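You operate a simulated robot arm through the tools that you are given. There is no shell and no other tool. Be economical: measure what you need, move in short steps, check, and stop when the job is done.

The job below is to be done with a simulated two-armed robot. You get a single attempt, and the scene is never put back.

Task
Mix the wash tank to 2.0 % cleaner and make the station ready.
Fine: wash lid shut, source lever on WASH, return lever on TANK; leave the pump off.

Only the result counts: the job must be done as asked and must still hold three seconds after the hand-in. Knocking over, shifting, dropping, spilling or breaking anything else fails it. A push-on lid holds only when it is set on centred and level and pressed home; a screw cap is set on level and turned clockwise until tight.

Robot
Two 7-joint arms with two-finger parallel grippers on one trunk, on a base that drives. Base frame: it is fixed to the floor where the robot stands at the start and does not move with it; the origin is under the middle of the robot, x ahead of it, y to its left, z up. Units: m, degrees, N and s.
The left shoulder is at the start at [0.07, 0.177, 1.17], the right one opposite. With the tool pointing down near the work surface each hand reaches from about 0.24 to 0.72 m from the robot's upright axis, wherever it stands, measured 20 degrees to its own side. Places, roughly: return lever [0.6, 0.2, 0.8]; source lever [0.6, 0.5, 0.8]; start-stop button [0.4, 0.5, 0.6]; wash lid [0.8, 0.5, 1.1]. Payload 3.43 kg a hand.
The TCP of each hand is the grasp point between the finger pads, 0.03 m short of the fingertips. In the tool frame z runs along the fingers and y along their closing line. The gripper opens to 0.094 m. The fingers are 0.028 m wide and 0.01 m thick; the gripper's body (0.05 by 0.096 m) begins 0.055 m behind the TCP.
Orientation is that of the tool frame in the base frame, as a unit quaternion [w, x, y, z]. With the fingers straight down and closing along the base's y, the tool's x points along the base's -x, its y along +y and its z along -z.

Tools
- The arms move only by the tool arm_command. It takes "left_plan", "right_plan" or both (then of equal length, played together; a hand with none holds still); each is a list of rows, each a list of 6 numbers: the shift along the base's x, y, z in units of 500 mm (1.0 is 500 mm), then the turn, a rotation vector about the base's x, y, z in units of 60 degrees (1.0 is 60 degrees). In form: [[dx, dy, dz, ax, ay, az], ...]. A call has 1 to 8 rows; each row is the pose to reach, as a shift and turn from the pose commanded when the call began. "left_hand" and "right_hand" are, for a hand that has rows, the gripper command, from -1 (shut) to 1 (fully open), values between in proportion, set as the call begins (left out, the last holds). A call with a number of a shift or a turn outside -1 to 1 is refused whole. Rows are played at 5 a second. More than 0.05 m and 8.6 degrees between two rows, or a gripper value outside its range, and nothing of the call is played. A pose out of reach is approached as far as the arm can. The call stops where the force on the tool passes 40 N (or 10 N more than at its start, if that is more) or the arm is blocked; 0.2 s more then pass. Each finger travels about 0.153 m/s and halts on what it meets, pressing with about 30 N; the grip force reading is that of the motor and also rises with nothing between the fingers. The clock runs only during rows and for 0.2 s after the last one: add rows that repeat a pose to give the fingers time. It gives the time, the measured TCP pose, the force on the tool (base axes), the opening and the grip force at its end, in the units of the frame above (readings bear some noise), with the torque about the TCP (base axes, N m) and any sound that the robot's microphone picked up, and new pictures: "views" is both (left out), scene, wrist or none (wrist: the cameras of the hands that moved).
- Cameras (640 x 400 px; columns grow to the right, rows downward): "scene" is now at [0.1299, 0.0458, 1.4967]; the picture's right is [0.43, -0.90, 0.00], its down [-0.51, -0.24, -0.82] and it looks along [0.74, 0.35, -0.57] (base axes); focal length 214 px, centre (320, 200). "left" rides on the left gripper at [0.076, -0.014, -0.102] in its tool frame; the picture's right is [0.18, 0.98, 0.00], its down [-0.75, 0.14, -0.64] and it looks along [-0.63, 0.12, 0.77] (tool axes); focal length 243 px, centre (320, 200). "right" rides on the right gripper at [0.076, 0.014, -0.103] in its tool frame; the picture's right is [-0.18, 0.98, 0.00], its down [-0.75, -0.14, -0.64] and it looks along [-0.63, -0.12, 0.77] (tool axes); focal length 243 px, centre (320, 200). There is no depth. A picture from a camera that has moved, and an enlarged one, comes with that camera's place and axes in the base frame and with its lens. The place of the scene camera against the robot may be out by one fixed shift of up to 0.018 m in any direction.
- slide_trunk(by): slides the trunk up (or, below 0, down) by that many m; the arms and the scene camera ride with it, the base frame stays. It gives what a move gives, with no picture.
- drive_base(legs): drives the robot by 1 to 6 legs, each [ahead, turn to the left] in m and degrees, along the robot's own axes; the way and the turn of a leg run together, so that a leg with both is an arc; at most 1.5 m and 180 degrees a leg. The arms and the cameras ride along, it lands a little off, and it stops where it bumps. It gives what a move gives, and a new picture of the scene camera.
- turn_head(pan, tilt): turns the head with the scene camera to pan (to the left, within 86 degrees either way) and tilt (down, from -29 to 69), counted from straight ahead of the robot. It gives what a move gives, and a new picture of the scene camera.
- close_up(camera, box): a new picture of the part [left, top, right, bottom] of that camera's present view, enlarged. It takes no simulated time.
- finish_job(): hands the job in; it is judged then, once.

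Go step by step. Nothing tells you exact positions but the pictures and the camera data: compare them with the known pose of the tool, close in by small moves and look again before you grip or let go. The budget is 120 turns and 260 pictures, counting those below and the enlarged ones. Unless the task says otherwise, let go and move clear before handing in, and close with one line.

The tools are called after ">>>" as a command line: name --argument value ..., lists and objects as JSON in quotes. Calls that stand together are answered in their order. arm_command: Moves the arms, as the interface text tells. Its arguments: {"type":"object","properties":{"left_plan":{"type":"array","items":{"type":"array","items":{"type":"number"}}},"left_hand":{"type":"number"},"right_plan":{"type":"array","items":{"type":"array","items":{"type":"number"}}},"right_hand":{"type":"number"},"views":{"type":"string","enum":["both","scene","wrist","none"]}},"required":[]} The other tools are called the same way: slide_trunk (by) slides the trunk up or down; drive_base (legs) drives the base; turn_head (pan, tilt) turns the head that bears the scene camera; close_up (camera, box) takes an enlarged picture of a part of a camera's view; finish_job () hands the job in.

At the start:

```text
clock: 0.0
left_ee_pos: [0.3712, 0.4277, 1.3788]
left_tool_rot: [0.0, 0.0, 1.0, 0.0]
left_force: [0.2, 0.1, -0.6]
left_wrist_torque: [0.04, -0.01, -0.03]
left_gripper_width: 0.0941
left_grip_force: 0.0
right_ee_pos: [0.3537, 0.0635, 1.3781]
right_tool_rot: [0.002, 0.003, 1.0, 0.002]
right_force: [-0.2, 0.3, 0.4]
right_wrist_torque: [0.01, -0.02, -0.01]
right_gripper_width: 0.094
right_grip_force: 0.1
trunk travel left (down, up): [-0.75, 0.09]
robot x, y, heading: [-0.0027, 0.0001, -0.1]
head pan, tilt: [25.4, 34.6]
```

scene: 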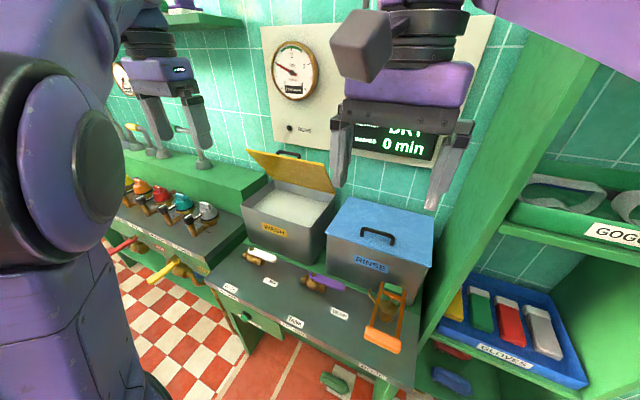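
right: 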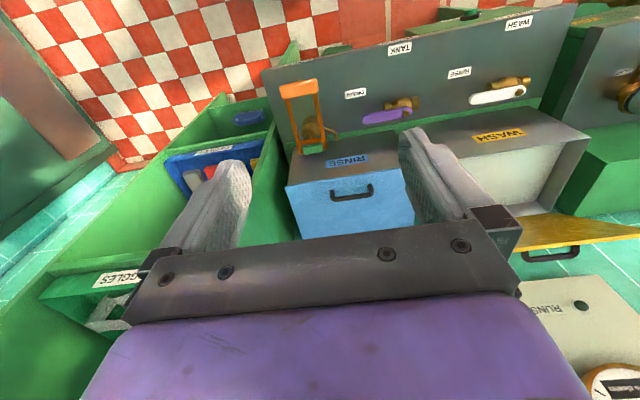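
left: 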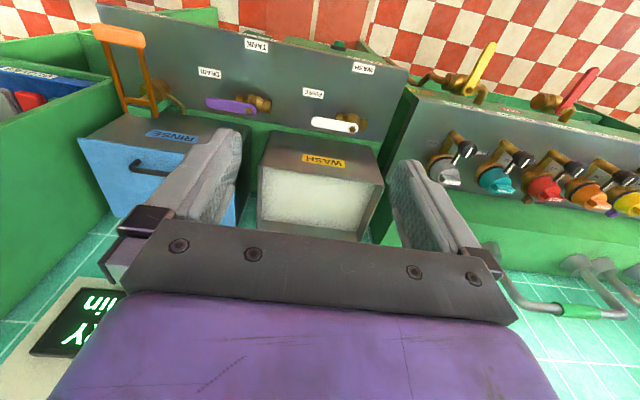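

I see a wash tank (lid open), a rinse tank, levers, a gauge, and a row of coloured taps to the left. First I'll look closer at the labels.

>>> close_up --camera "scene" --box '[240, 20, 460, 160]'

>>> close_up --camera "scene" --box '[200, 230, 420, 390]'

>>> turn_head --pan 60 --tilt 30

```text
2.86 times, centred on (350, 90) of scene
camera zoom: at [0.1299, 0.0458, 1.4967], right [0.43, -0.9, 0.0], down [-0.51, -0.24, -0.82], along [0.74, 0.35, -0.57], focal length 613 px, centre (234, 514)
```

zoom: 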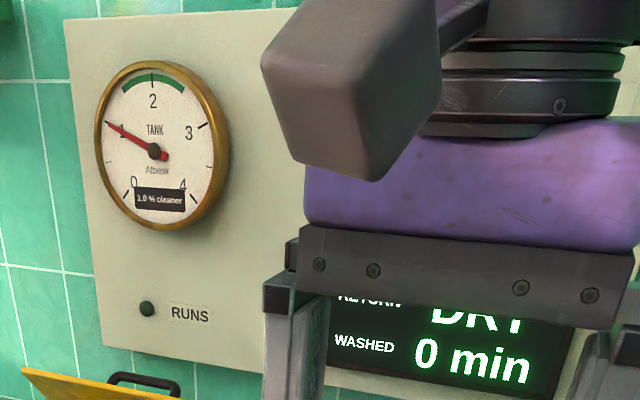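

```text
2.50 times, centred on (310, 310) of scene
camera zoom: at [0.1299, 0.0458, 1.4967], right [0.43, -0.9, 0.0], down [-0.51, -0.24, -0.82], along [0.74, 0.35, -0.57], focal length 536 px, centre (345, -75)
```

zoom: 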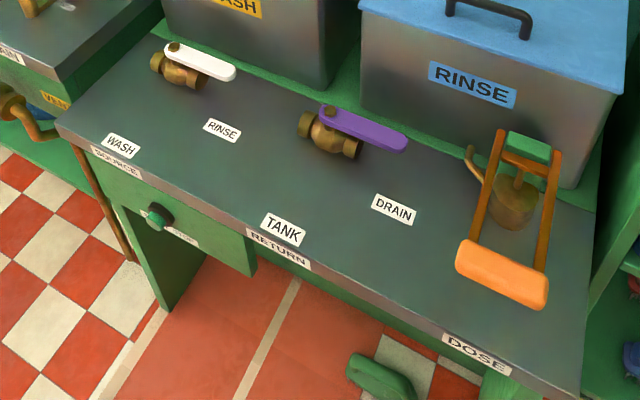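

```text
clock: 1.0
left_ee_pos: [0.3716, 0.4268, 1.379]
left_tool_rot: [0.001, -0.001, 1.0, -0.001]
left_force: [-1.0, 0.3, 0.6]
left_wrist_torque: [-0.04, 0.02, -0.02]
left_gripper_width: 0.094
left_grip_force: 0.1
right_ee_pos: [0.3535, 0.063, 1.3776]
right_tool_rot: [0.001, 0.002, 1.0, 0.003]
right_force: [0.5, -0.8, -0.4]
right_wrist_torque: [0.0, 0.04, 0.02]
right_gripper_width: 0.0942
right_grip_force: 0.0
trunk travel left (down, up): [-0.75, 0.09]
robot x, y, heading: [-0.0005, 0.0012, -0.3]
head pan, tilt: [60.0, 30.0]
camera scene: at [0.0955, 0.0861, 1.5039], right [0.87, -0.5, 0.0], down [-0.25, -0.43, -0.87], along [0.43, 0.75, -0.5], focal length 214 px, centre (320, 200)
```

scene: 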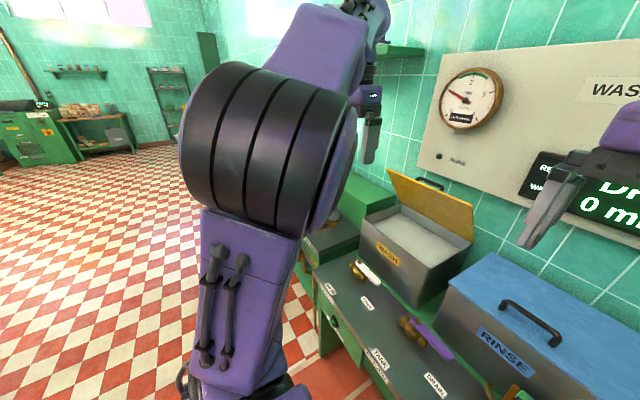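

The gauge reads 1.0 %, so cleaner must be dosed with the orange DOSE pump. I'll look at the panel and the rest of the station.

>>> turn_head --pan 30 --tilt 10

>>> turn_head --pan 0 --tilt 45

```text
clock: 1.9
left_ee_pos: [0.3709, 0.4261, 1.3784]
left_tool_rot: [-0.001, 0.0, 1.0, 0.0]
left_force: [0.1, -0.2, -0.3]
left_wrist_torque: [0.01, -0.01, 0.02]
left_gripper_width: 0.094
left_grip_force: 0.1
right_ee_pos: [0.3536, 0.064, 1.3787]
right_tool_rot: [0.001, 0.003, 1.0, 0.004]
right_force: [0.3, -0.4, 0.4]
right_wrist_torque: [0.01, 0.01, 0.02]
right_gripper_width: 0.0941
right_grip_force: 0.1
trunk travel left (down, up): [-0.75, 0.09]
robot x, y, heading: [0.0013, 0.0032, -0.1]
head pan, tilt: [30.0, 10.0]
camera scene: at [0.1305, 0.0545, 1.5362], right [0.5, -0.87, 0.0], down [-0.15, -0.09, -0.98], along [0.85, 0.49, -0.17], focal length 214 px, centre (320, 200)
```

scene: 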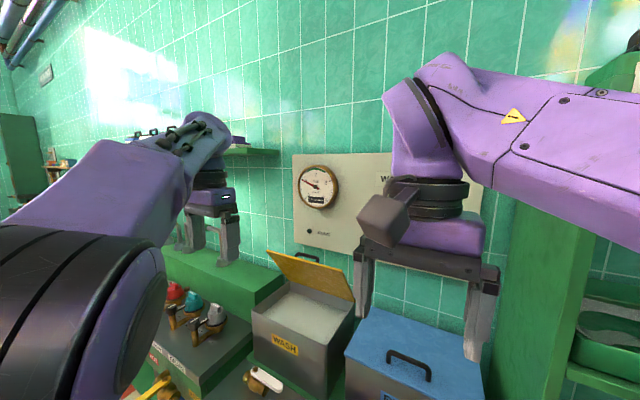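

```text
clock: 3.0
left_ee_pos: [0.3699, 0.4266, 1.3799]
left_tool_rot: [-0.001, 0.0, 1.0, 0.0]
left_force: [0.3, 1.2, 0.6]
left_wrist_torque: [0.03, 0.01, -0.01]
left_gripper_width: 0.0941
left_grip_force: 0.1
right_ee_pos: [0.3531, 0.0631, 1.378]
right_tool_rot: [0.001, 0.002, 1.0, 0.003]
right_force: [0.6, 1.3, -0.3]
right_wrist_torque: [-0.02, 0.0, 0.04]
right_gripper_width: 0.0938
right_grip_force: 0.2
trunk travel left (down, up): [-0.75, 0.09]
robot x, y, heading: [0.0016, -0.0, 0.1]
head pan, tilt: [0.0, 45.0]
camera scene: at [0.1315, 0.008, 1.4813], right [0.0, -1.0, 0.0], down [-0.71, 0.0, -0.71], along [0.71, 0.0, -0.71], focal length 214 px, centre (320, 200)
```

scene: 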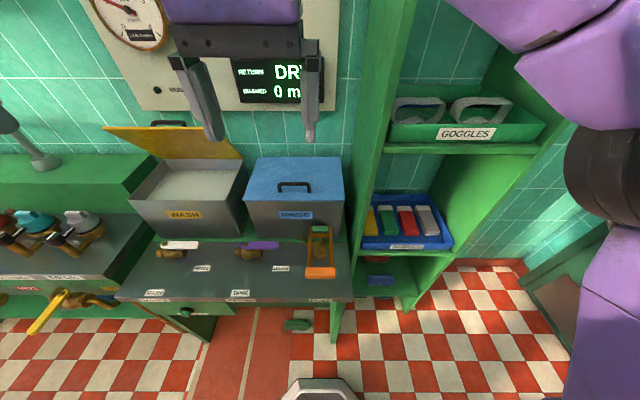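

Now a zoom on the front of the station and panel text.

>>> close_up --camera "scene" --box '[110, 210, 360, 330]'

>>> close_up --camera "scene" --box '[270, 210, 370, 310]'

>>> close_up --camera "right" --box '[260, 10, 560, 210]'

```text
2.56 times, centred on (235, 270) of scene
camera zoom: at [0.1315, 0.008, 1.4813], right [0.0, -1.0, 0.0], down [-0.71, 0.0, -0.71], along [0.71, 0.0, -0.71], focal length 549 px, centre (538, 21)
```

zoom: 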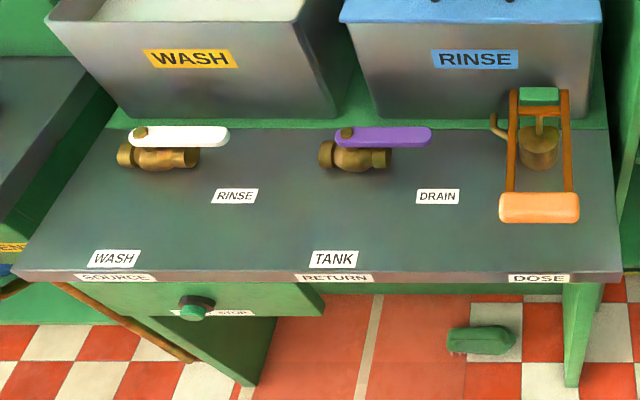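

```text
4.00 times, centred on (320, 260) of scene
camera zoom: at [0.1315, 0.008, 1.4813], right [0.0, -1.0, 0.0], down [-0.71, 0.0, -0.71], along [0.71, 0.0, -0.71], focal length 858 px, centre (320, -40)
```

zoom: 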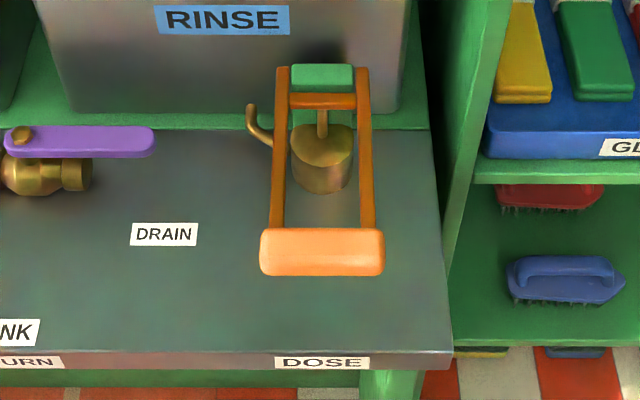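

```text
2.00 times, centred on (410, 110) of right
camera zoom: at [0.2766, 0.0782, 1.4812], right [0.19, 0.98, 0.01], down [0.75, -0.15, 0.64], along [0.63, -0.12, -0.77], focal length 485 px, centre (140, 380)
```

zoom: 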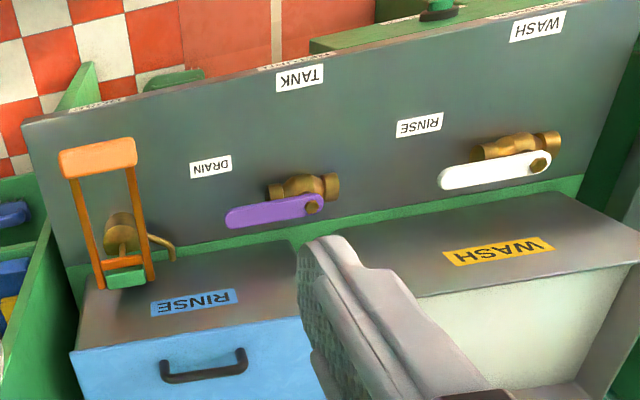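

The levers both point right (RINSE / DRAIN) and need to point toward the robot. The DOSE pump handle's grip is near [0.44, 0, 0.85]; I bring the right hand, shut, above it for a look.

>>> arm_command --right_plan '[[0.02, -0.02, -0.09, 0, 0, 0], [0.04, -0.04, -0.18, 0, 0, 0], [0.06, -0.06, -0.27, 0, 0, 0], [0.08, -0.08, -0.36, 0, 0, 0], [0.1, -0.1, -0.42, 0, 0, 0], [0.1, -0.12, -0.48, 0, 0, 0]]' --right_hand -1

```text
clock: 4.4
left_ee_pos: [0.3713, 0.4261, 1.3785]
left_tool_rot: [0.0, 0.0, 1.0, 0.001]
left_force: [-0.2, -0.2, -1.2]
left_wrist_torque: [0.02, -0.03, -0.03]
left_gripper_width: 0.0941
left_grip_force: 0.1
right_ee_pos: [0.4037, 0.0031, 1.1392]
right_tool_rot: [0.001, 0.003, 1.0, 0.004]
right_force: [0.2, -0.2, 0.5]
right_wrist_torque: [0.02, -0.02, 0.0]
right_gripper_width: 0.0004
right_grip_force: 30.6
trunk travel left (down, up): [-0.75, 0.09]
robot x, y, heading: [-0.0016, -0.001, -0.2]
head pan, tilt: [0.0, 45.0]
camera scene: at [0.1316, 0.0071, 1.4813], right [0.0, -1.0, 0.0], down [-0.71, 0.0, -0.71], along [0.71, 0.0, -0.71], focal length 214 px, centre (320, 200)
camera right: at [0.3259, 0.0174, 1.2411], right [0.19, 0.98, 0.01], down [0.75, -0.15, 0.64], along [0.63, -0.11, -0.77], focal length 243 px, centre (320, 200)
```

scene: 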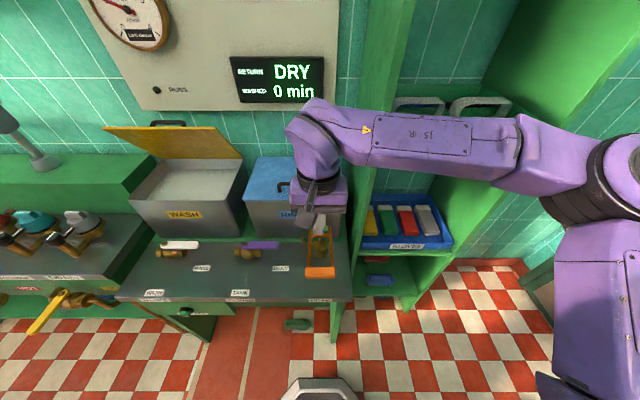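
right: 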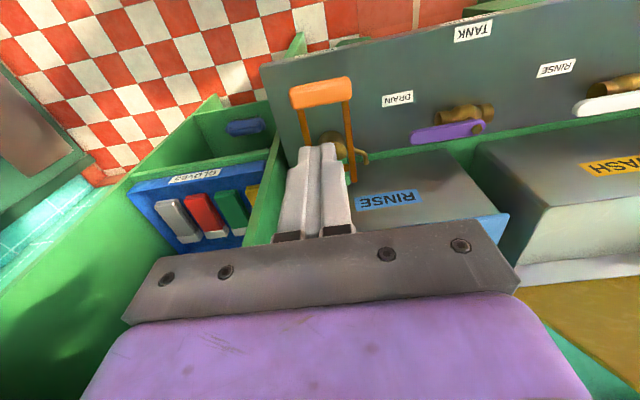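

>>> arm_command --right_plan '[[0.01, -0.01, -0.08, 0, 0, 0], [0.02, -0.01, -0.16, 0, 0, 0], [0.04, -0.01, -0.24, 0, 0, 0], [0.04, -0.01, -0.3, 0, 0, 0]]'

>>> turn_head --pan 15 --tilt 25

```text
clock: 5.4
left_ee_pos: [0.3717, 0.4263, 1.378]
left_tool_rot: [0.001, -0.001, 1.0, 0.0]
left_force: [-0.6, -0.4, 0.1]
left_wrist_torque: [-0.02, -0.03, -0.03]
left_gripper_width: 0.0939
left_grip_force: 0.1
right_ee_pos: [0.4234, -0.0015, 0.9884]
right_tool_rot: [0.001, 0.002, 1.0, 0.004]
right_force: [0.3, 0.2, -0.3]
right_wrist_torque: [0.01, 0.0, -0.01]
right_gripper_width: 0.0
right_grip_force: 30.0
trunk travel left (down, up): [-0.75, 0.09]
robot x, y, heading: [-0.0025, 0.0024, 0.0]
head pan, tilt: [0.0, 45.0]
camera scene: at [0.1321, 0.0075, 1.4812], right [0.0, -1.0, 0.0], down [-0.71, 0.0, -0.71], along [0.71, 0.0, -0.71], focal length 214 px, centre (320, 200)
camera right: at [0.3467, 0.0144, 1.0917], right [0.19, 0.98, 0.01], down [0.75, -0.15, 0.64], along [0.63, -0.12, -0.77], focal length 243 px, centre (320, 200)
```

scene: 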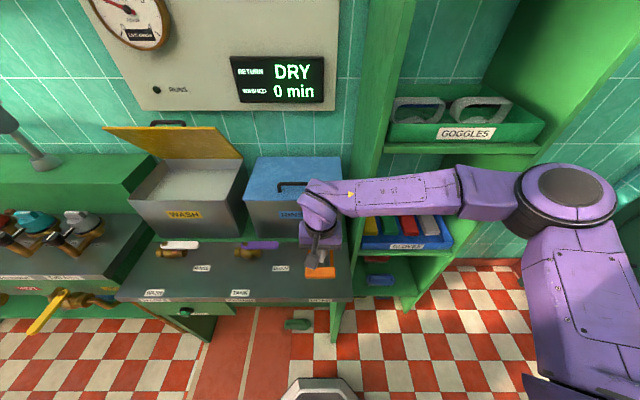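
right: 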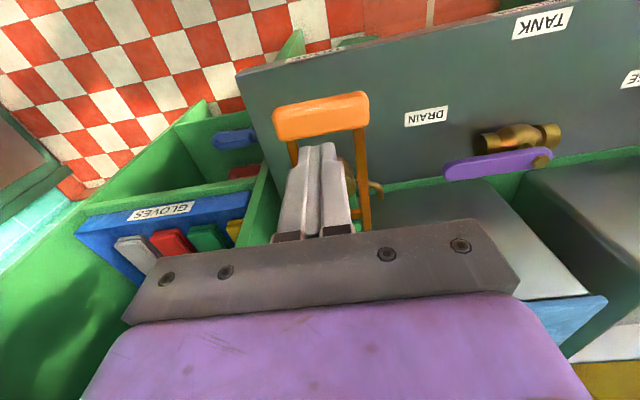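

```text
clock: 6.2
left_ee_pos: [0.3712, 0.4276, 1.3781]
left_tool_rot: [0.001, 0.0, 1.0, 0.0]
left_force: [-0.2, -0.7, -0.7]
left_wrist_torque: [0.06, 0.0, 0.0]
left_gripper_width: 0.0941
left_grip_force: 0.1
right_ee_pos: [0.4228, -0.0012, 0.9893]
right_tool_rot: [0.001, 0.003, 1.0, 0.004]
right_force: [-0.4, 0.4, 0.8]
right_wrist_torque: [0.0, 0.0, -0.01]
right_gripper_width: 0.0002
right_grip_force: 30.5
trunk travel left (down, up): [-0.75, 0.09]
robot x, y, heading: [-0.001, 0.0001, -0.2]
head pan, tilt: [15.0, 25.0]
camera scene: at [0.139, 0.0316, 1.5118], right [0.26, -0.97, 0.0], down [-0.41, -0.11, -0.91], along [0.88, 0.23, -0.42], focal length 214 px, centre (320, 200)
```

scene: 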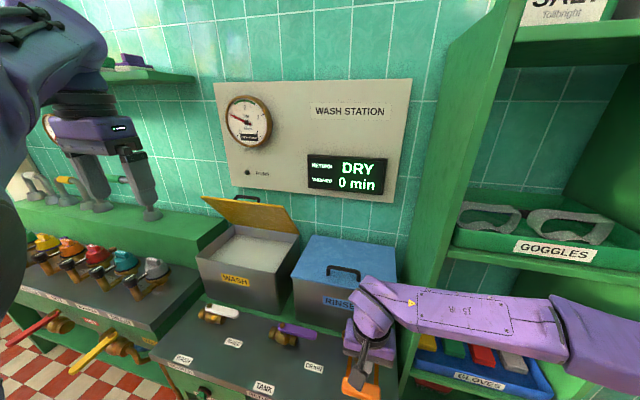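

The grip comes out near [0.443, -0.003, 0.834], and this view shows the gauge well. I go down just above the grip.

>>> arm_command --right_plan '[[0.02, -0.002, -0.08, 0, 0, 0], [0.04, -0.004, -0.16, 0, 0, 0], [0.04, -0.004, -0.18, 0, 0, 0]]'

>>> close_up --camera "scene" --box '[210, 80, 410, 205]'

```text
clock: 7.0
left_ee_pos: [0.3709, 0.4261, 1.379]
left_tool_rot: [0.001, 0.0, 1.0, 0.0]
left_force: [0.5, 0.1, 0.2]
left_wrist_torque: [-0.01, -0.04, 0.01]
left_gripper_width: 0.0941
left_grip_force: 0.1
right_ee_pos: [0.4431, -0.0052, 0.898]
right_tool_rot: [0.002, 0.003, 1.0, 0.003]
right_force: [-1.1, -0.3, -0.2]
right_wrist_torque: [-0.02, 0.0, -0.01]
right_gripper_width: 0.0
right_grip_force: 30.2
trunk travel left (down, up): [-0.75, 0.09]
robot x, y, heading: [-0.0016, -0.0008, 0.1]
head pan, tilt: [15.0, 25.0]
camera scene: at [0.1386, 0.0316, 1.5119], right [0.26, -0.97, 0.0], down [-0.41, -0.11, -0.91], along [0.88, 0.23, -0.42], focal length 214 px, centre (320, 200)
camera right: at [0.367, 0.0107, 1.0016], right [0.19, 0.98, 0.01], down [0.75, -0.15, 0.64], along [0.63, -0.12, -0.77], focal length 243 px, centre (320, 200)
```

scene: 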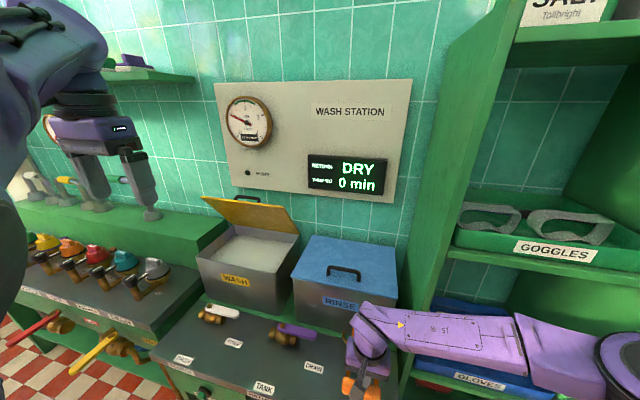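
right: 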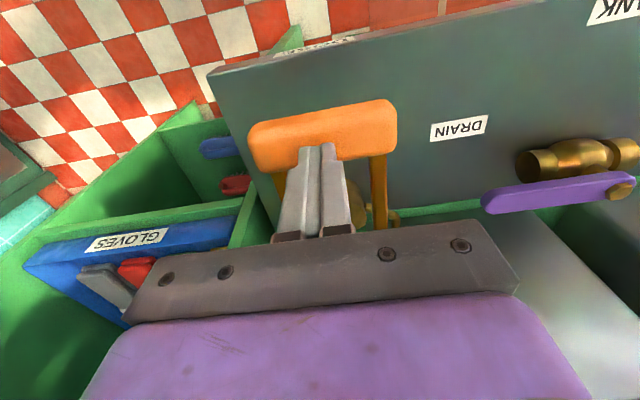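

```text
3.20 times, centred on (310, 142) of scene
camera zoom: at [0.1386, 0.0316, 1.5119], right [0.26, -0.97, 0.0], down [-0.41, -0.11, -0.91], along [0.88, 0.23, -0.42], focal length 686 px, centre (352, 384)
```

zoom: 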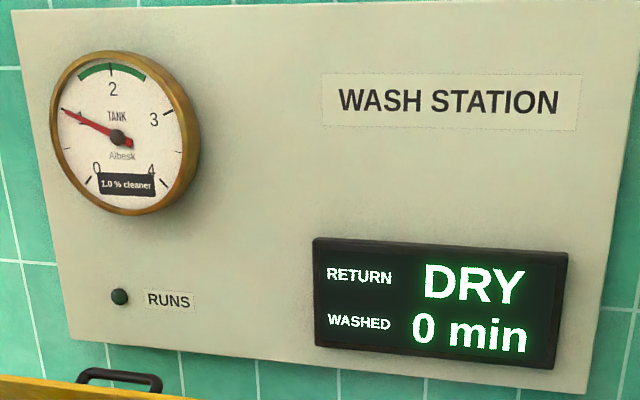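

>>> arm_command --right_plan '[[0, 0, -0.03, 0, 0, 0], [0, 0, -0.05, 0, 0, 0], [0, 0, -0.07, 0, 0, 0], [0, 0, -0.09, 0, 0, 0], [0, 0, -0.11, 0, 0, 0]]'

>>> close_up --camera "scene" --box '[210, 80, 410, 205]'

```text
clock: 8.2
left_ee_pos: [0.3716, 0.4277, 1.3784]
left_tool_rot: [0.0, -0.001, 1.0, 0.0]
left_force: [-0.3, -0.1, 0.0]
left_wrist_torque: [-0.01, -0.03, 0.01]
left_gripper_width: 0.0941
left_grip_force: 0.1
right_ee_pos: [0.4417, -0.0035, 0.842]
right_tool_rot: [0.001, 0.003, 1.0, 0.003]
right_force: [-0.9, 0.4, 4.5]
right_wrist_torque: [-0.01, -0.06, 0.01]
right_gripper_width: 0.0001
right_grip_force: 30.2
trunk travel left (down, up): [-0.75, 0.09]
robot x, y, heading: [-0.0003, 0.0, -0.1]
head pan, tilt: [15.0, 25.0]
camera scene: at [0.1384, 0.0316, 1.5119], right [0.26, -0.97, 0.0], down [-0.41, -0.11, -0.91], along [0.88, 0.23, -0.42], focal length 214 px, centre (320, 200)
camera right: at [0.3657, 0.012, 0.9462], right [0.19, 0.98, 0.01], down [0.75, -0.15, 0.64], along [0.63, -0.12, -0.77], focal length 243 px, centre (320, 200)
```

scene: 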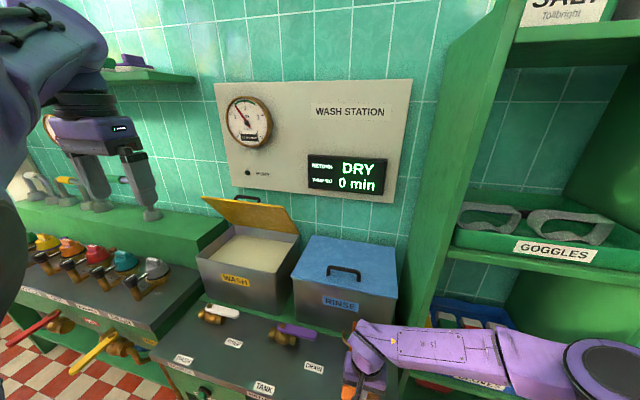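
right: 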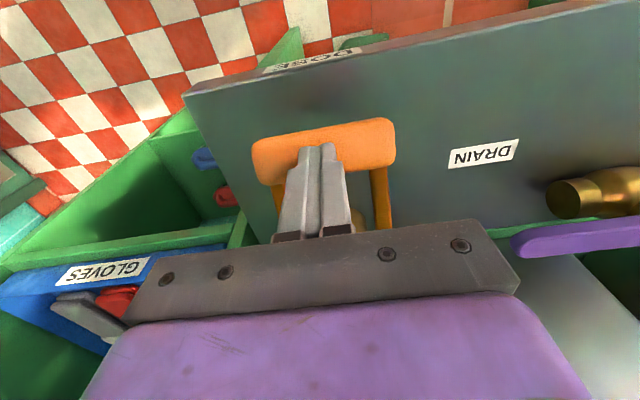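

```text
3.20 times, centred on (310, 142) of scene
camera zoom: at [0.1384, 0.0316, 1.5119], right [0.26, -0.97, 0.0], down [-0.41, -0.11, -0.91], along [0.88, 0.23, -0.42], focal length 686 px, centre (352, 384)
```

zoom: 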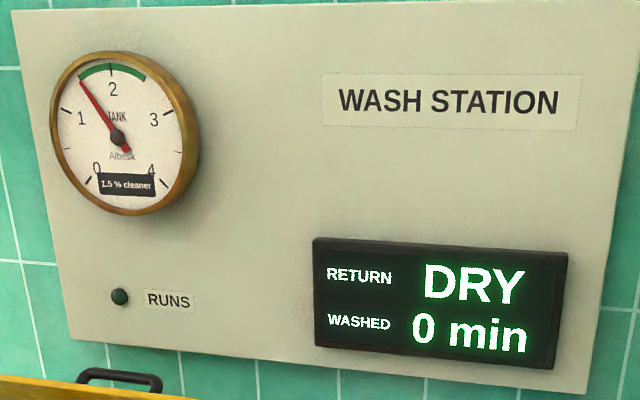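

One press took the gauge from 1.0 to 1.5 %. I lift, check it is stable.

>>> arm_command --right_plan '[[0, 0, 0.03, 0, 0, 0], [0, 0, 0.06, 0, 0, 0], [0, 0, 0.09, 0, 0, 0], [0, 0, 0.12, 0, 0, 0], [0, 0, 0.12, 0, 0, 0], [0, 0, 0.12, 0, 0, 0]]' --views "wrist"

>>> close_up --camera "scene" --box '[210, 80, 310, 150]'

```text
clock: 9.6
left_ee_pos: [0.3706, 0.4262, 1.3786]
left_tool_rot: [0.0, 0.0, 1.0, 0.001]
left_force: [0.9, -0.1, -0.2]
left_wrist_torque: [-0.02, 0.01, 0.03]
left_gripper_width: 0.094
left_grip_force: 0.0
right_ee_pos: [0.4442, -0.0031, 0.905]
right_tool_rot: [0.001, 0.003, 1.0, 0.004]
right_force: [0.4, -0.6, -0.4]
right_wrist_torque: [-0.03, 0.0, 0.03]
right_gripper_width: 0.0
right_grip_force: 30.0
trunk travel left (down, up): [-0.75, 0.09]
robot x, y, heading: [0.0005, 0.0001, 0.0]
head pan, tilt: [15.0, 25.0]
camera right: at [0.3677, 0.0111, 1.0069], right [0.19, 0.98, 0.01], down [0.75, -0.15, 0.64], along [0.63, -0.12, -0.77], focal length 243 px, centre (320, 200)
```

right: 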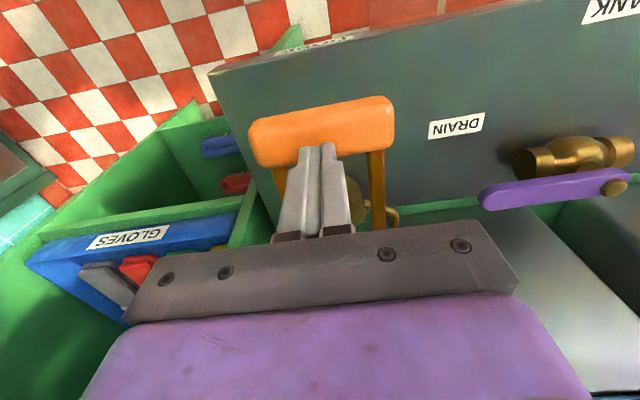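

```text
5.71 times, centred on (260, 115) of scene
camera zoom: at [0.1393, 0.0317, 1.5118], right [0.26, -0.97, 0.0], down [-0.41, -0.11, -0.91], along [0.88, 0.23, -0.42], focal length 1226 px, centre (663, 686)
```

zoom: 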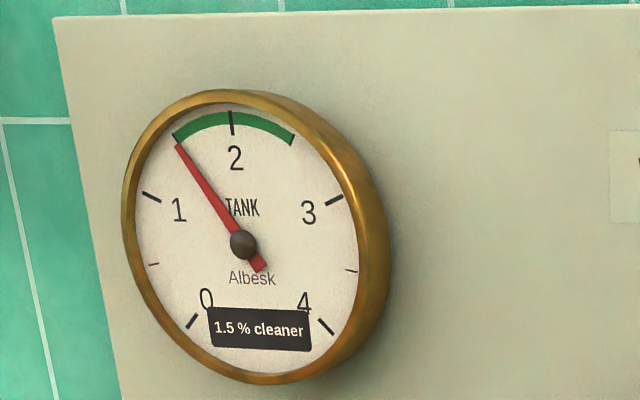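

Stable at 1.5 % and the handle sprang back. I repeat the identical stroke.

>>> arm_command --right_plan '[[0, 0, -0.04, 0, 0, 0], [0, 0, -0.06, 0, 0, 0], [0, 0, -0.08, 0, 0, 0], [0, 0, -0.1, 0, 0, 0], [0, 0, -0.12, 0, 0, 0]]' --views "none"

>>> close_up --camera "scene" --box '[210, 80, 310, 150]'

```text
clock: 10.8
left_ee_pos: [0.3714, 0.4259, 1.3784]
left_tool_rot: [0.001, 0.001, 1.0, 0.001]
left_force: [0.4, -0.6, 0.2]
left_wrist_torque: [-0.03, 0.01, 0.04]
left_gripper_width: 0.094
left_grip_force: 0.0
right_ee_pos: [0.4436, -0.0033, 0.8442]
right_tool_rot: [-0.001, 0.003, 1.0, 0.003]
right_force: [-0.3, 0.0, 3.8]
right_wrist_torque: [-0.05, -0.03, -0.02]
right_gripper_width: 0.0
right_grip_force: 30.3
trunk travel left (down, up): [-0.75, 0.09]
robot x, y, heading: [0.0007, -0.0008, -0.3]
head pan, tilt: [15.0, 25.0]
```

```text
5.71 times, centred on (260, 115) of scene
camera zoom: at [0.1392, 0.0317, 1.5119], right [0.26, -0.97, 0.0], down [-0.41, -0.11, -0.91], along [0.88, 0.23, -0.42], focal length 1226 px, centre (663, 686)
```

zoom: 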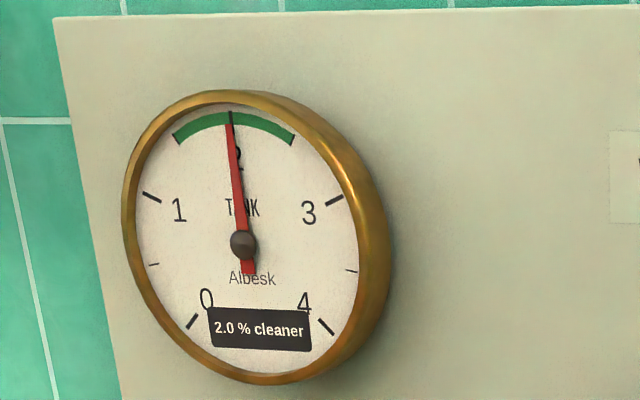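

2.0 % reached. I lift the right hand straight off and away, and bring the left hand toward the return lever for a look.

>>> arm_command --right_plan '[[0, 0, 0.06, 0, 0, 0], [0, 0, 0.12, 0, 0, 0], [0, -0.03, 0.2, 0, 0, 0], [-0.04, -0.1, 0.28, 0, 0, 0], [-0.08, -0.18, 0.33, 0, 0, 0], [-0.12, -0.26, 0.38, 0, 0, 0], [-0.14, -0.3, 0.45, 0, 0, 0], [-0.14, -0.3, 0.5, 0, 0, 0]]' --left_plan '[[0.0, -0.04, -0.08, 0, 0, 0], [0.02, -0.08, -0.16, 0, 0, 0], [0.04, -0.12, -0.24, 0, 0, 0], [0.06, -0.16, -0.32, 0, 0, 0], [0.08, -0.2, -0.4, 0, 0, 0], [0.1, -0.24, -0.46, 0, 0, 0], [0.12, -0.28, -0.52, 0, 0, 0], [0.14, -0.32, -0.56, 0, 0, 0]]' --left_hand -1

>>> close_up --camera "scene" --box '[160, 240, 420, 400]'

>>> close_up --camera "scene" --box '[210, 80, 310, 150]'

```text
refused: row 4 steps farther than a row can; nothing moved
```

```text
2.46 times, centred on (290, 320) of scene
camera zoom: at [0.1392, 0.0317, 1.5119], right [0.26, -0.97, 0.0], down [-0.41, -0.11, -0.91], along [0.88, 0.23, -0.42], focal length 528 px, centre (394, -95)
```

zoom: 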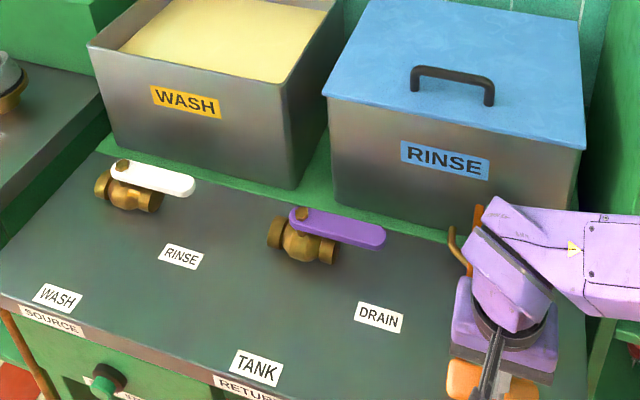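

```text
5.71 times, centred on (260, 115) of scene
camera zoom: at [0.1392, 0.0317, 1.5119], right [0.26, -0.97, 0.0], down [-0.41, -0.11, -0.91], along [0.88, 0.23, -0.42], focal length 1226 px, centre (663, 686)
```

zoom: 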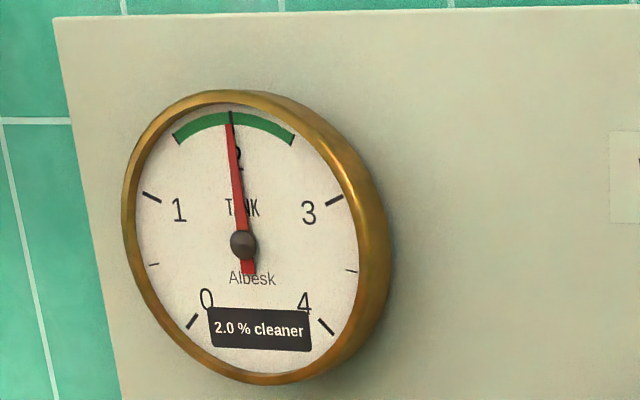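

>>> arm_command --right_plan '[[0, 0, 0.06, 0, 0, 0], [0, 0, 0.14, 0, 0, 0], [0, -0.02, 0.23, 0, 0, 0], [-0.02, -0.08, 0.29, 0, 0, 0], [-0.05, -0.14, 0.35, 0, 0, 0], [-0.08, -0.2, 0.4, 0, 0, 0], [-0.1, -0.25, 0.46, 0, 0, 0], [-0.12, -0.28, 0.5, 0, 0, 0]]' --left_plan '[[0.0, -0.04, -0.08, 0, 0, 0], [0.02, -0.07, -0.16, 0, 0, 0], [0.04, -0.1, -0.24, 0, 0, 0], [0.06, -0.14, -0.32, 0, 0, 0], [0.08, -0.18, -0.4, 0, 0, 0], [0.1, -0.22, -0.46, 0, 0, 0], [0.12, -0.26, -0.52, 0, 0, 0], [0.14, -0.3, -0.56, 0, 0, 0]]' --left_hand -1

>>> close_up --camera "scene" --box '[160, 240, 420, 400]'

>>> close_up --camera "left" --box '[0, 0, 640, 240]'

```text
clock: 12.6
left_ee_pos: [0.4396, 0.2768, 1.0981]
left_tool_rot: [0.001, 0.001, 1.0, 0.001]
left_force: [0.4, 0.8, -0.4]
left_wrist_torque: [0.03, 0.01, 0.02]
left_gripper_width: 0.0002
left_grip_force: 30.3
right_ee_pos: [0.3833, -0.1431, 1.0923]
right_tool_rot: [0.001, 0.002, 1.0, 0.003]
right_force: [-0.7, -1.0, -0.3]
right_wrist_torque: [0.01, -0.01, -0.03]
right_gripper_width: 0.0
right_grip_force: 29.9
trunk travel left (down, up): [-0.75, 0.09]
robot x, y, heading: [-0.0023, 0.0029, -0.0]
head pan, tilt: [15.0, 25.0]
camera scene: at [0.1391, 0.0314, 1.5118], right [0.26, -0.97, 0.0], down [-0.41, -0.11, -0.91], along [0.88, 0.23, -0.42], focal length 214 px, centre (320, 200)
camera right: at [0.3072, -0.1277, 1.1954], right [0.19, 0.98, 0.01], down [0.75, -0.15, 0.64], along [0.63, -0.11, -0.77], focal length 243 px, centre (320, 200)
camera left: at [0.3621, 0.2612, 1.1991], right [-0.18, 0.98, 0.0], down [0.75, 0.14, 0.64], along [0.63, 0.12, -0.77], focal length 243 px, centre (320, 200)
```

scene: 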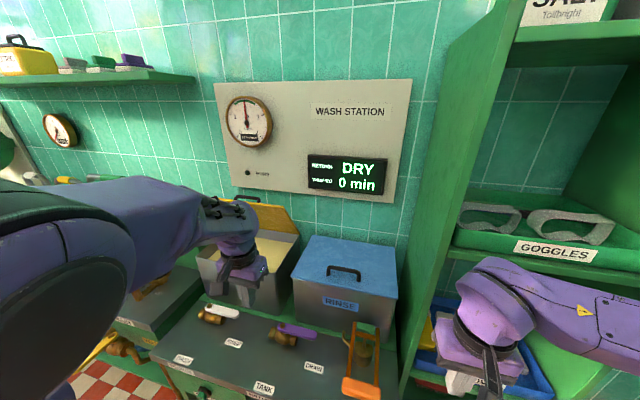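
right: 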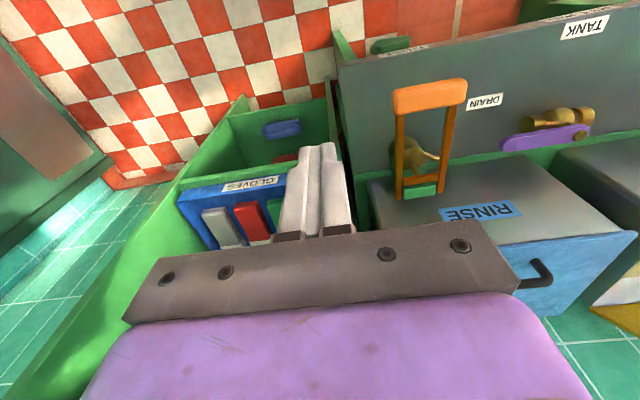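
left: 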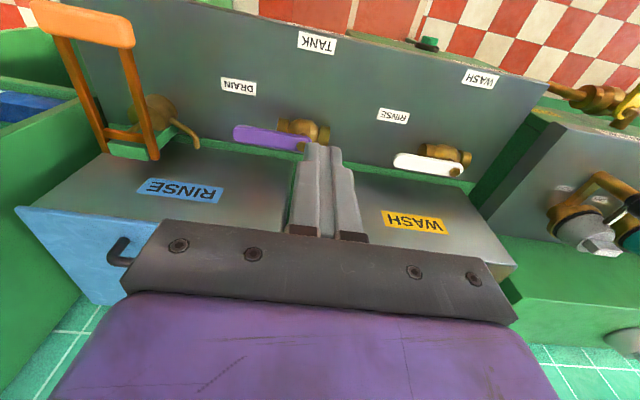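

```text
2.46 times, centred on (290, 320) of scene
camera zoom: at [0.1391, 0.0314, 1.5118], right [0.26, -0.97, 0.0], down [-0.41, -0.11, -0.91], along [0.88, 0.23, -0.42], focal length 528 px, centre (394, -95)
```

zoom: 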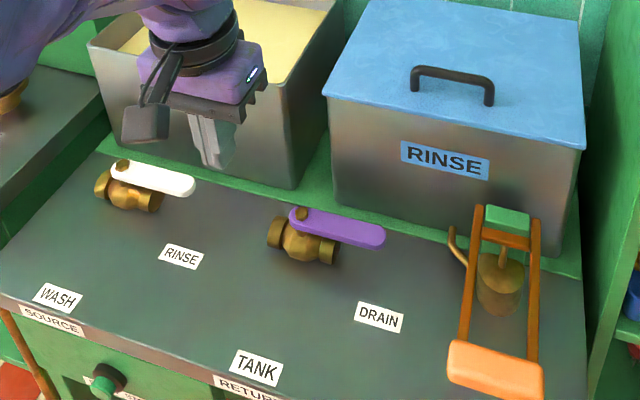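

```text
1.00 times, centred on (320, 120) of left (not enlarged: the box is as wide or as high as the picture)
camera zoom: at [0.3621, 0.2612, 1.1991], right [-0.18, 0.98, 0.0], down [0.75, 0.14, 0.64], along [0.63, 0.12, -0.77], focal length 243 px, centre (320, 280)
```

zoom: 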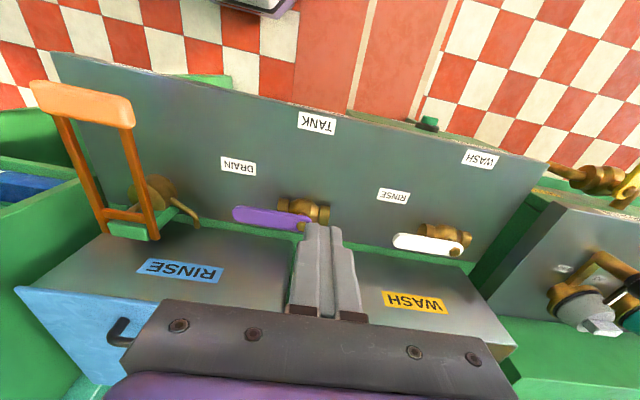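

Triangulating: return-lever pivot ≈ [0.555, 0.27, 0.82], tip ≈ [0.56, 0.155, 0.81], tank front ≈ x 0.63. I'll bring the shut left fingers, tilted 15°, above the gap behind the purple handle.

>>> arm_command --left_plan '[[0.05, -0.032, -0.066, 0, -0.042, 0], [0.1, -0.064, -0.132, 0, -0.083, 0], [0.15, -0.097, -0.198, 0, -0.125, 0], [0.2, -0.13, -0.25, 0, -0.167, 0], [0.25, -0.162, -0.31, 0, -0.208, 0], [0.305, -0.194, -0.35, 0, -0.25, 0], [0.305, -0.194, -0.38, 0, -0.25, 0], [0.305, -0.194, -0.38, 0, -0.25, 0]]'

>>> close_up --camera "scene" --box '[160, 240, 420, 400]'

```text
clock: 14.4
left_ee_pos: [0.5945, 0.1795, 0.9065]
left_tool_rot: [0.131, 0.001, 0.991, 0.001]
left_force: [-0.2, 0.9, -0.9]
left_wrist_torque: [-0.01, 0.02, 0.03]
left_gripper_width: 0.0001
left_grip_force: 30.0
right_ee_pos: [0.3849, -0.1417, 1.0933]
right_tool_rot: [0.001, 0.002, 1.0, 0.004]
right_force: [0.9, 0.2, -0.4]
right_wrist_torque: [0.01, 0.04, -0.03]
right_gripper_width: 0.0001
right_grip_force: 30.0
trunk travel left (down, up): [-0.75, 0.09]
robot x, y, heading: [0.0034, -0.0007, 0.1]
head pan, tilt: [15.0, 25.0]
camera scene: at [0.1391, 0.0314, 1.5118], right [0.26, -0.97, 0.0], down [-0.41, -0.11, -0.91], along [0.88, 0.23, -0.42], focal length 214 px, centre (320, 200)
camera left: at [0.4933, 0.1657, 0.9844], right [-0.18, 0.98, -0.05], down [0.56, 0.14, 0.82], along [0.81, 0.12, -0.58], focal length 243 px, centre (320, 200)
```

scene: 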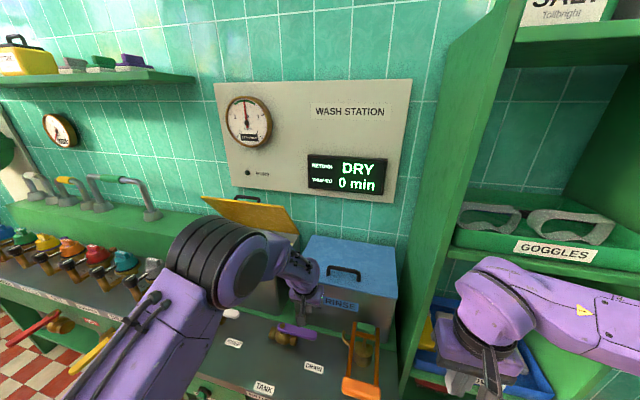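
left: 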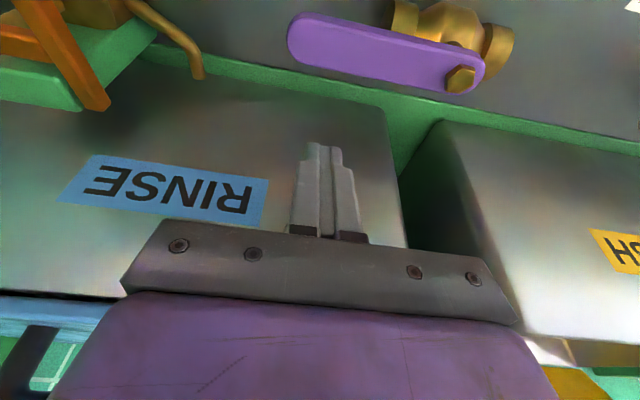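

```text
2.46 times, centred on (290, 320) of scene
camera zoom: at [0.1391, 0.0314, 1.5118], right [0.26, -0.97, 0.0], down [-0.41, -0.11, -0.91], along [0.88, 0.23, -0.42], focal length 528 px, centre (394, -95)
```

zoom: 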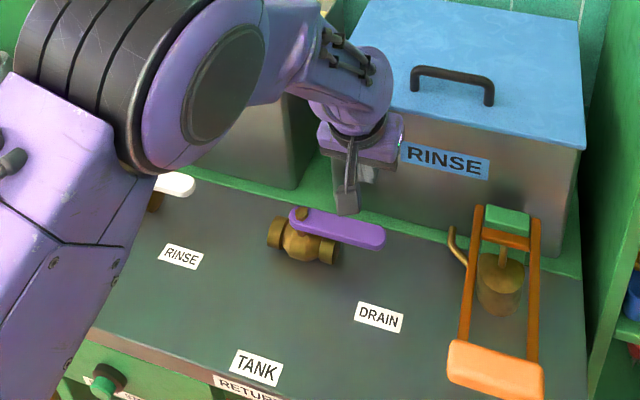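

Rear edge of the handle is at x≈0.576; the fingers are behind it. Lower to hook height.

>>> arm_command --left_plan '[[0, 0, -0.06, 0, 0, 0], [0, 0, -0.12, 0, 0, 0], [0, 0, -0.163, 0, 0, 0]]'

>>> close_up --camera "scene" --box '[220, 280, 340, 360]'

```text
clock: 15.2
left_ee_pos: [0.5929, 0.1791, 0.8272]
left_tool_rot: [0.132, 0.0, 0.991, 0.001]
left_force: [-0.1, -0.1, -0.3]
left_wrist_torque: [0.01, -0.03, -0.02]
left_gripper_width: 0.0
left_grip_force: 30.1
right_ee_pos: [0.3852, -0.1426, 1.0919]
right_tool_rot: [0.0, 0.003, 1.0, 0.003]
right_force: [-0.8, -0.5, 0.3]
right_wrist_torque: [-0.02, 0.02, 0.01]
right_gripper_width: 0.0
right_grip_force: 29.7
trunk travel left (down, up): [-0.75, 0.09]
robot x, y, heading: [-0.002, 0.0011, -0.0]
head pan, tilt: [15.0, 25.0]
camera scene: at [0.1395, 0.0315, 1.5118], right [0.26, -0.97, 0.0], down [-0.41, -0.11, -0.91], along [0.88, 0.23, -0.42], focal length 214 px, centre (320, 200)
camera left: at [0.4923, 0.1647, 0.9049], right [-0.18, 0.98, -0.05], down [0.56, 0.14, 0.82], along [0.81, 0.12, -0.58], focal length 243 px, centre (320, 200)
```

scene: 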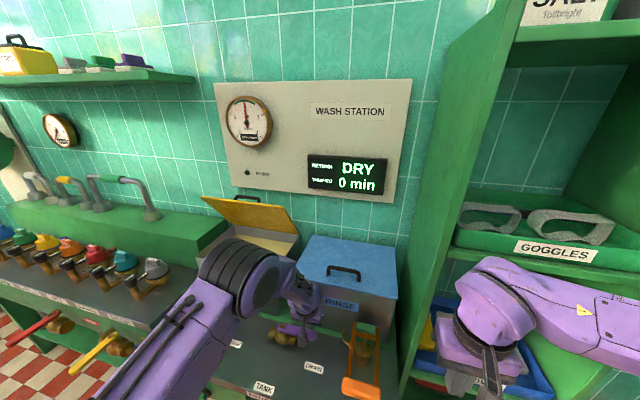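
left: 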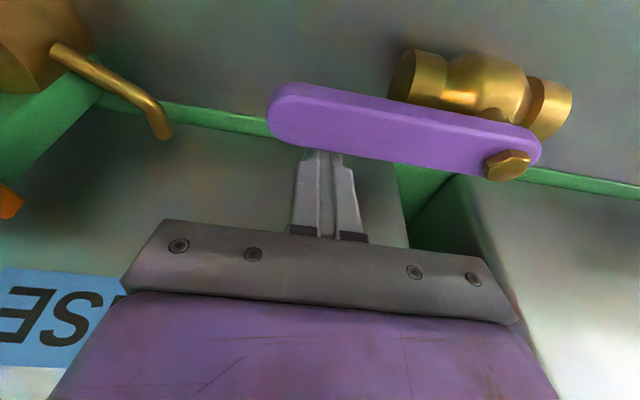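

```text
5.00 times, centred on (280, 320) of scene
camera zoom: at [0.1395, 0.0315, 1.5118], right [0.26, -0.97, 0.0], down [-0.41, -0.11, -0.91], along [0.88, 0.23, -0.42], focal length 1072 px, centre (520, -400)
```

zoom: 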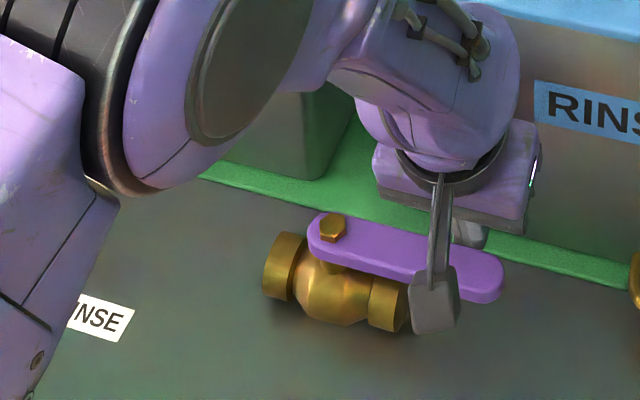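

Hooked behind the handle. Sweep the lever about 60° and look.

>>> arm_command --left_plan '[[-0.028, -0.005, 0, 0, 0, 0], [-0.057, -0.01, 0, 0, 0, 0], [-0.08, -0.009, 0, 0, 0, 0], [-0.103, -0.008, 0, 0, 0, 0], [-0.126, 0, 0, 0, 0, 0], [-0.149, 0.008, 0, 0, 0, 0], [-0.17, 0.022, 0, 0, 0, 0], [-0.19, 0.036, 0, 0, 0, 0]]'

>>> close_up --camera "scene" --box '[200, 280, 340, 375]'

```text
clock: 17.0
left_ee_pos: [0.4985, 0.198, 0.8258]
left_tool_rot: [0.131, 0.001, 0.991, 0.0]
left_force: [0.6, -0.3, 1.0]
left_wrist_torque: [0.01, -0.04, -0.01]
left_gripper_width: 0.0001
left_grip_force: 30.0
right_ee_pos: [0.3845, -0.1421, 1.0918]
right_tool_rot: [0.001, 0.003, 1.0, 0.003]
right_force: [-0.1, 1.0, -0.3]
right_wrist_torque: [0.02, -0.01, 0.0]
right_gripper_width: 0.0
right_grip_force: 30.3
trunk travel left (down, up): [-0.75, 0.09]
robot x, y, heading: [0.0014, 0.0016, 0.0]
head pan, tilt: [15.0, 25.0]
camera scene: at [0.1392, 0.0317, 1.5118], right [0.26, -0.97, 0.0], down [-0.41, -0.11, -0.91], along [0.88, 0.23, -0.42], focal length 214 px, centre (320, 200)
camera left: at [0.3977, 0.1835, 0.9043], right [-0.18, 0.98, -0.05], down [0.56, 0.14, 0.82], along [0.81, 0.12, -0.58], focal length 243 px, centre (320, 200)
```

scene: 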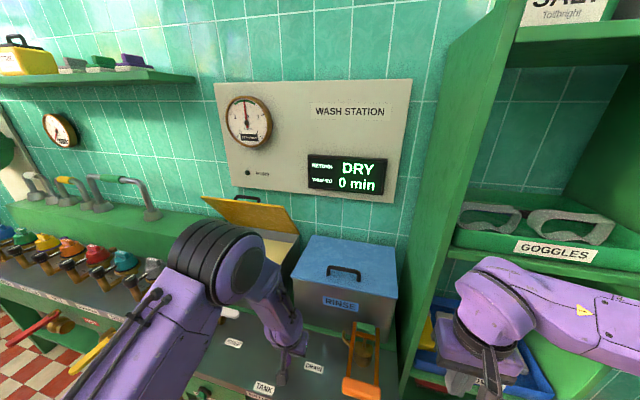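
left: 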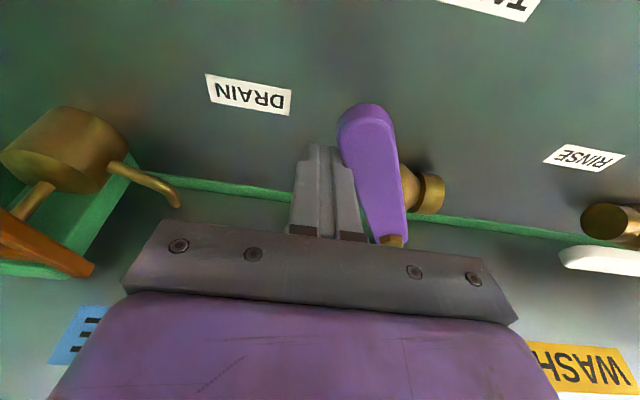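

```text
4.21 times, centred on (270, 328) of scene
camera zoom: at [0.1392, 0.0317, 1.5118], right [0.26, -0.97, 0.0], down [-0.41, -0.11, -0.91], along [0.88, 0.23, -0.42], focal length 903 px, centre (530, -337)
```

zoom: 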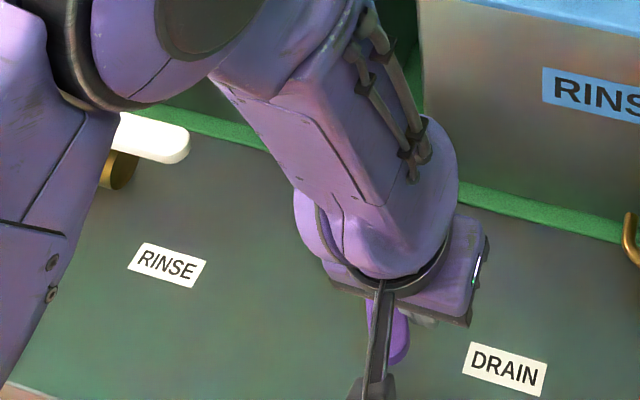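

>>> arm_command --left_plan '[[-0.017, 0.02, 0, 0, 0, 0], [-0.033, 0.04, 0, 0, 0, 0], [-0.043, 0.062, 0, 0, 0, 0], [-0.051, 0.083, 0, 0, 0, 0], [-0.053, 0.092, 0, 0, 0, 0], [-0.054, 0.1, 0, 0, 0, 0]]' --views "wrist"

```text
clock: 18.4
left_ee_pos: [0.4719, 0.2458, 0.8266]
left_tool_rot: [0.131, 0.001, 0.991, 0.001]
left_force: [1.2, -7.8, -1.3]
left_wrist_torque: [-0.19, 0.0, -0.05]
left_gripper_width: 0.0
left_grip_force: 29.7
right_ee_pos: [0.3859, -0.1443, 1.0921]
right_tool_rot: [0.001, 0.003, 1.0, 0.005]
right_force: [-0.4, -0.6, 0.0]
right_wrist_torque: [0.02, 0.01, -0.02]
right_gripper_width: 0.0002
right_grip_force: 29.6
trunk travel left (down, up): [-0.75, 0.09]
robot x, y, heading: [-0.0004, -0.0014, -0.0]
head pan, tilt: [15.0, 25.0]
camera left: at [0.3711, 0.2305, 0.9052], right [-0.18, 0.98, -0.05], down [0.56, 0.14, 0.82], along [0.81, 0.12, -0.58], focal length 243 px, centre (320, 200)
```

left: 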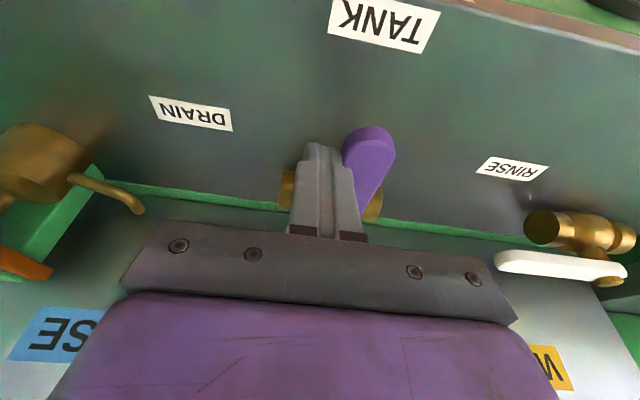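

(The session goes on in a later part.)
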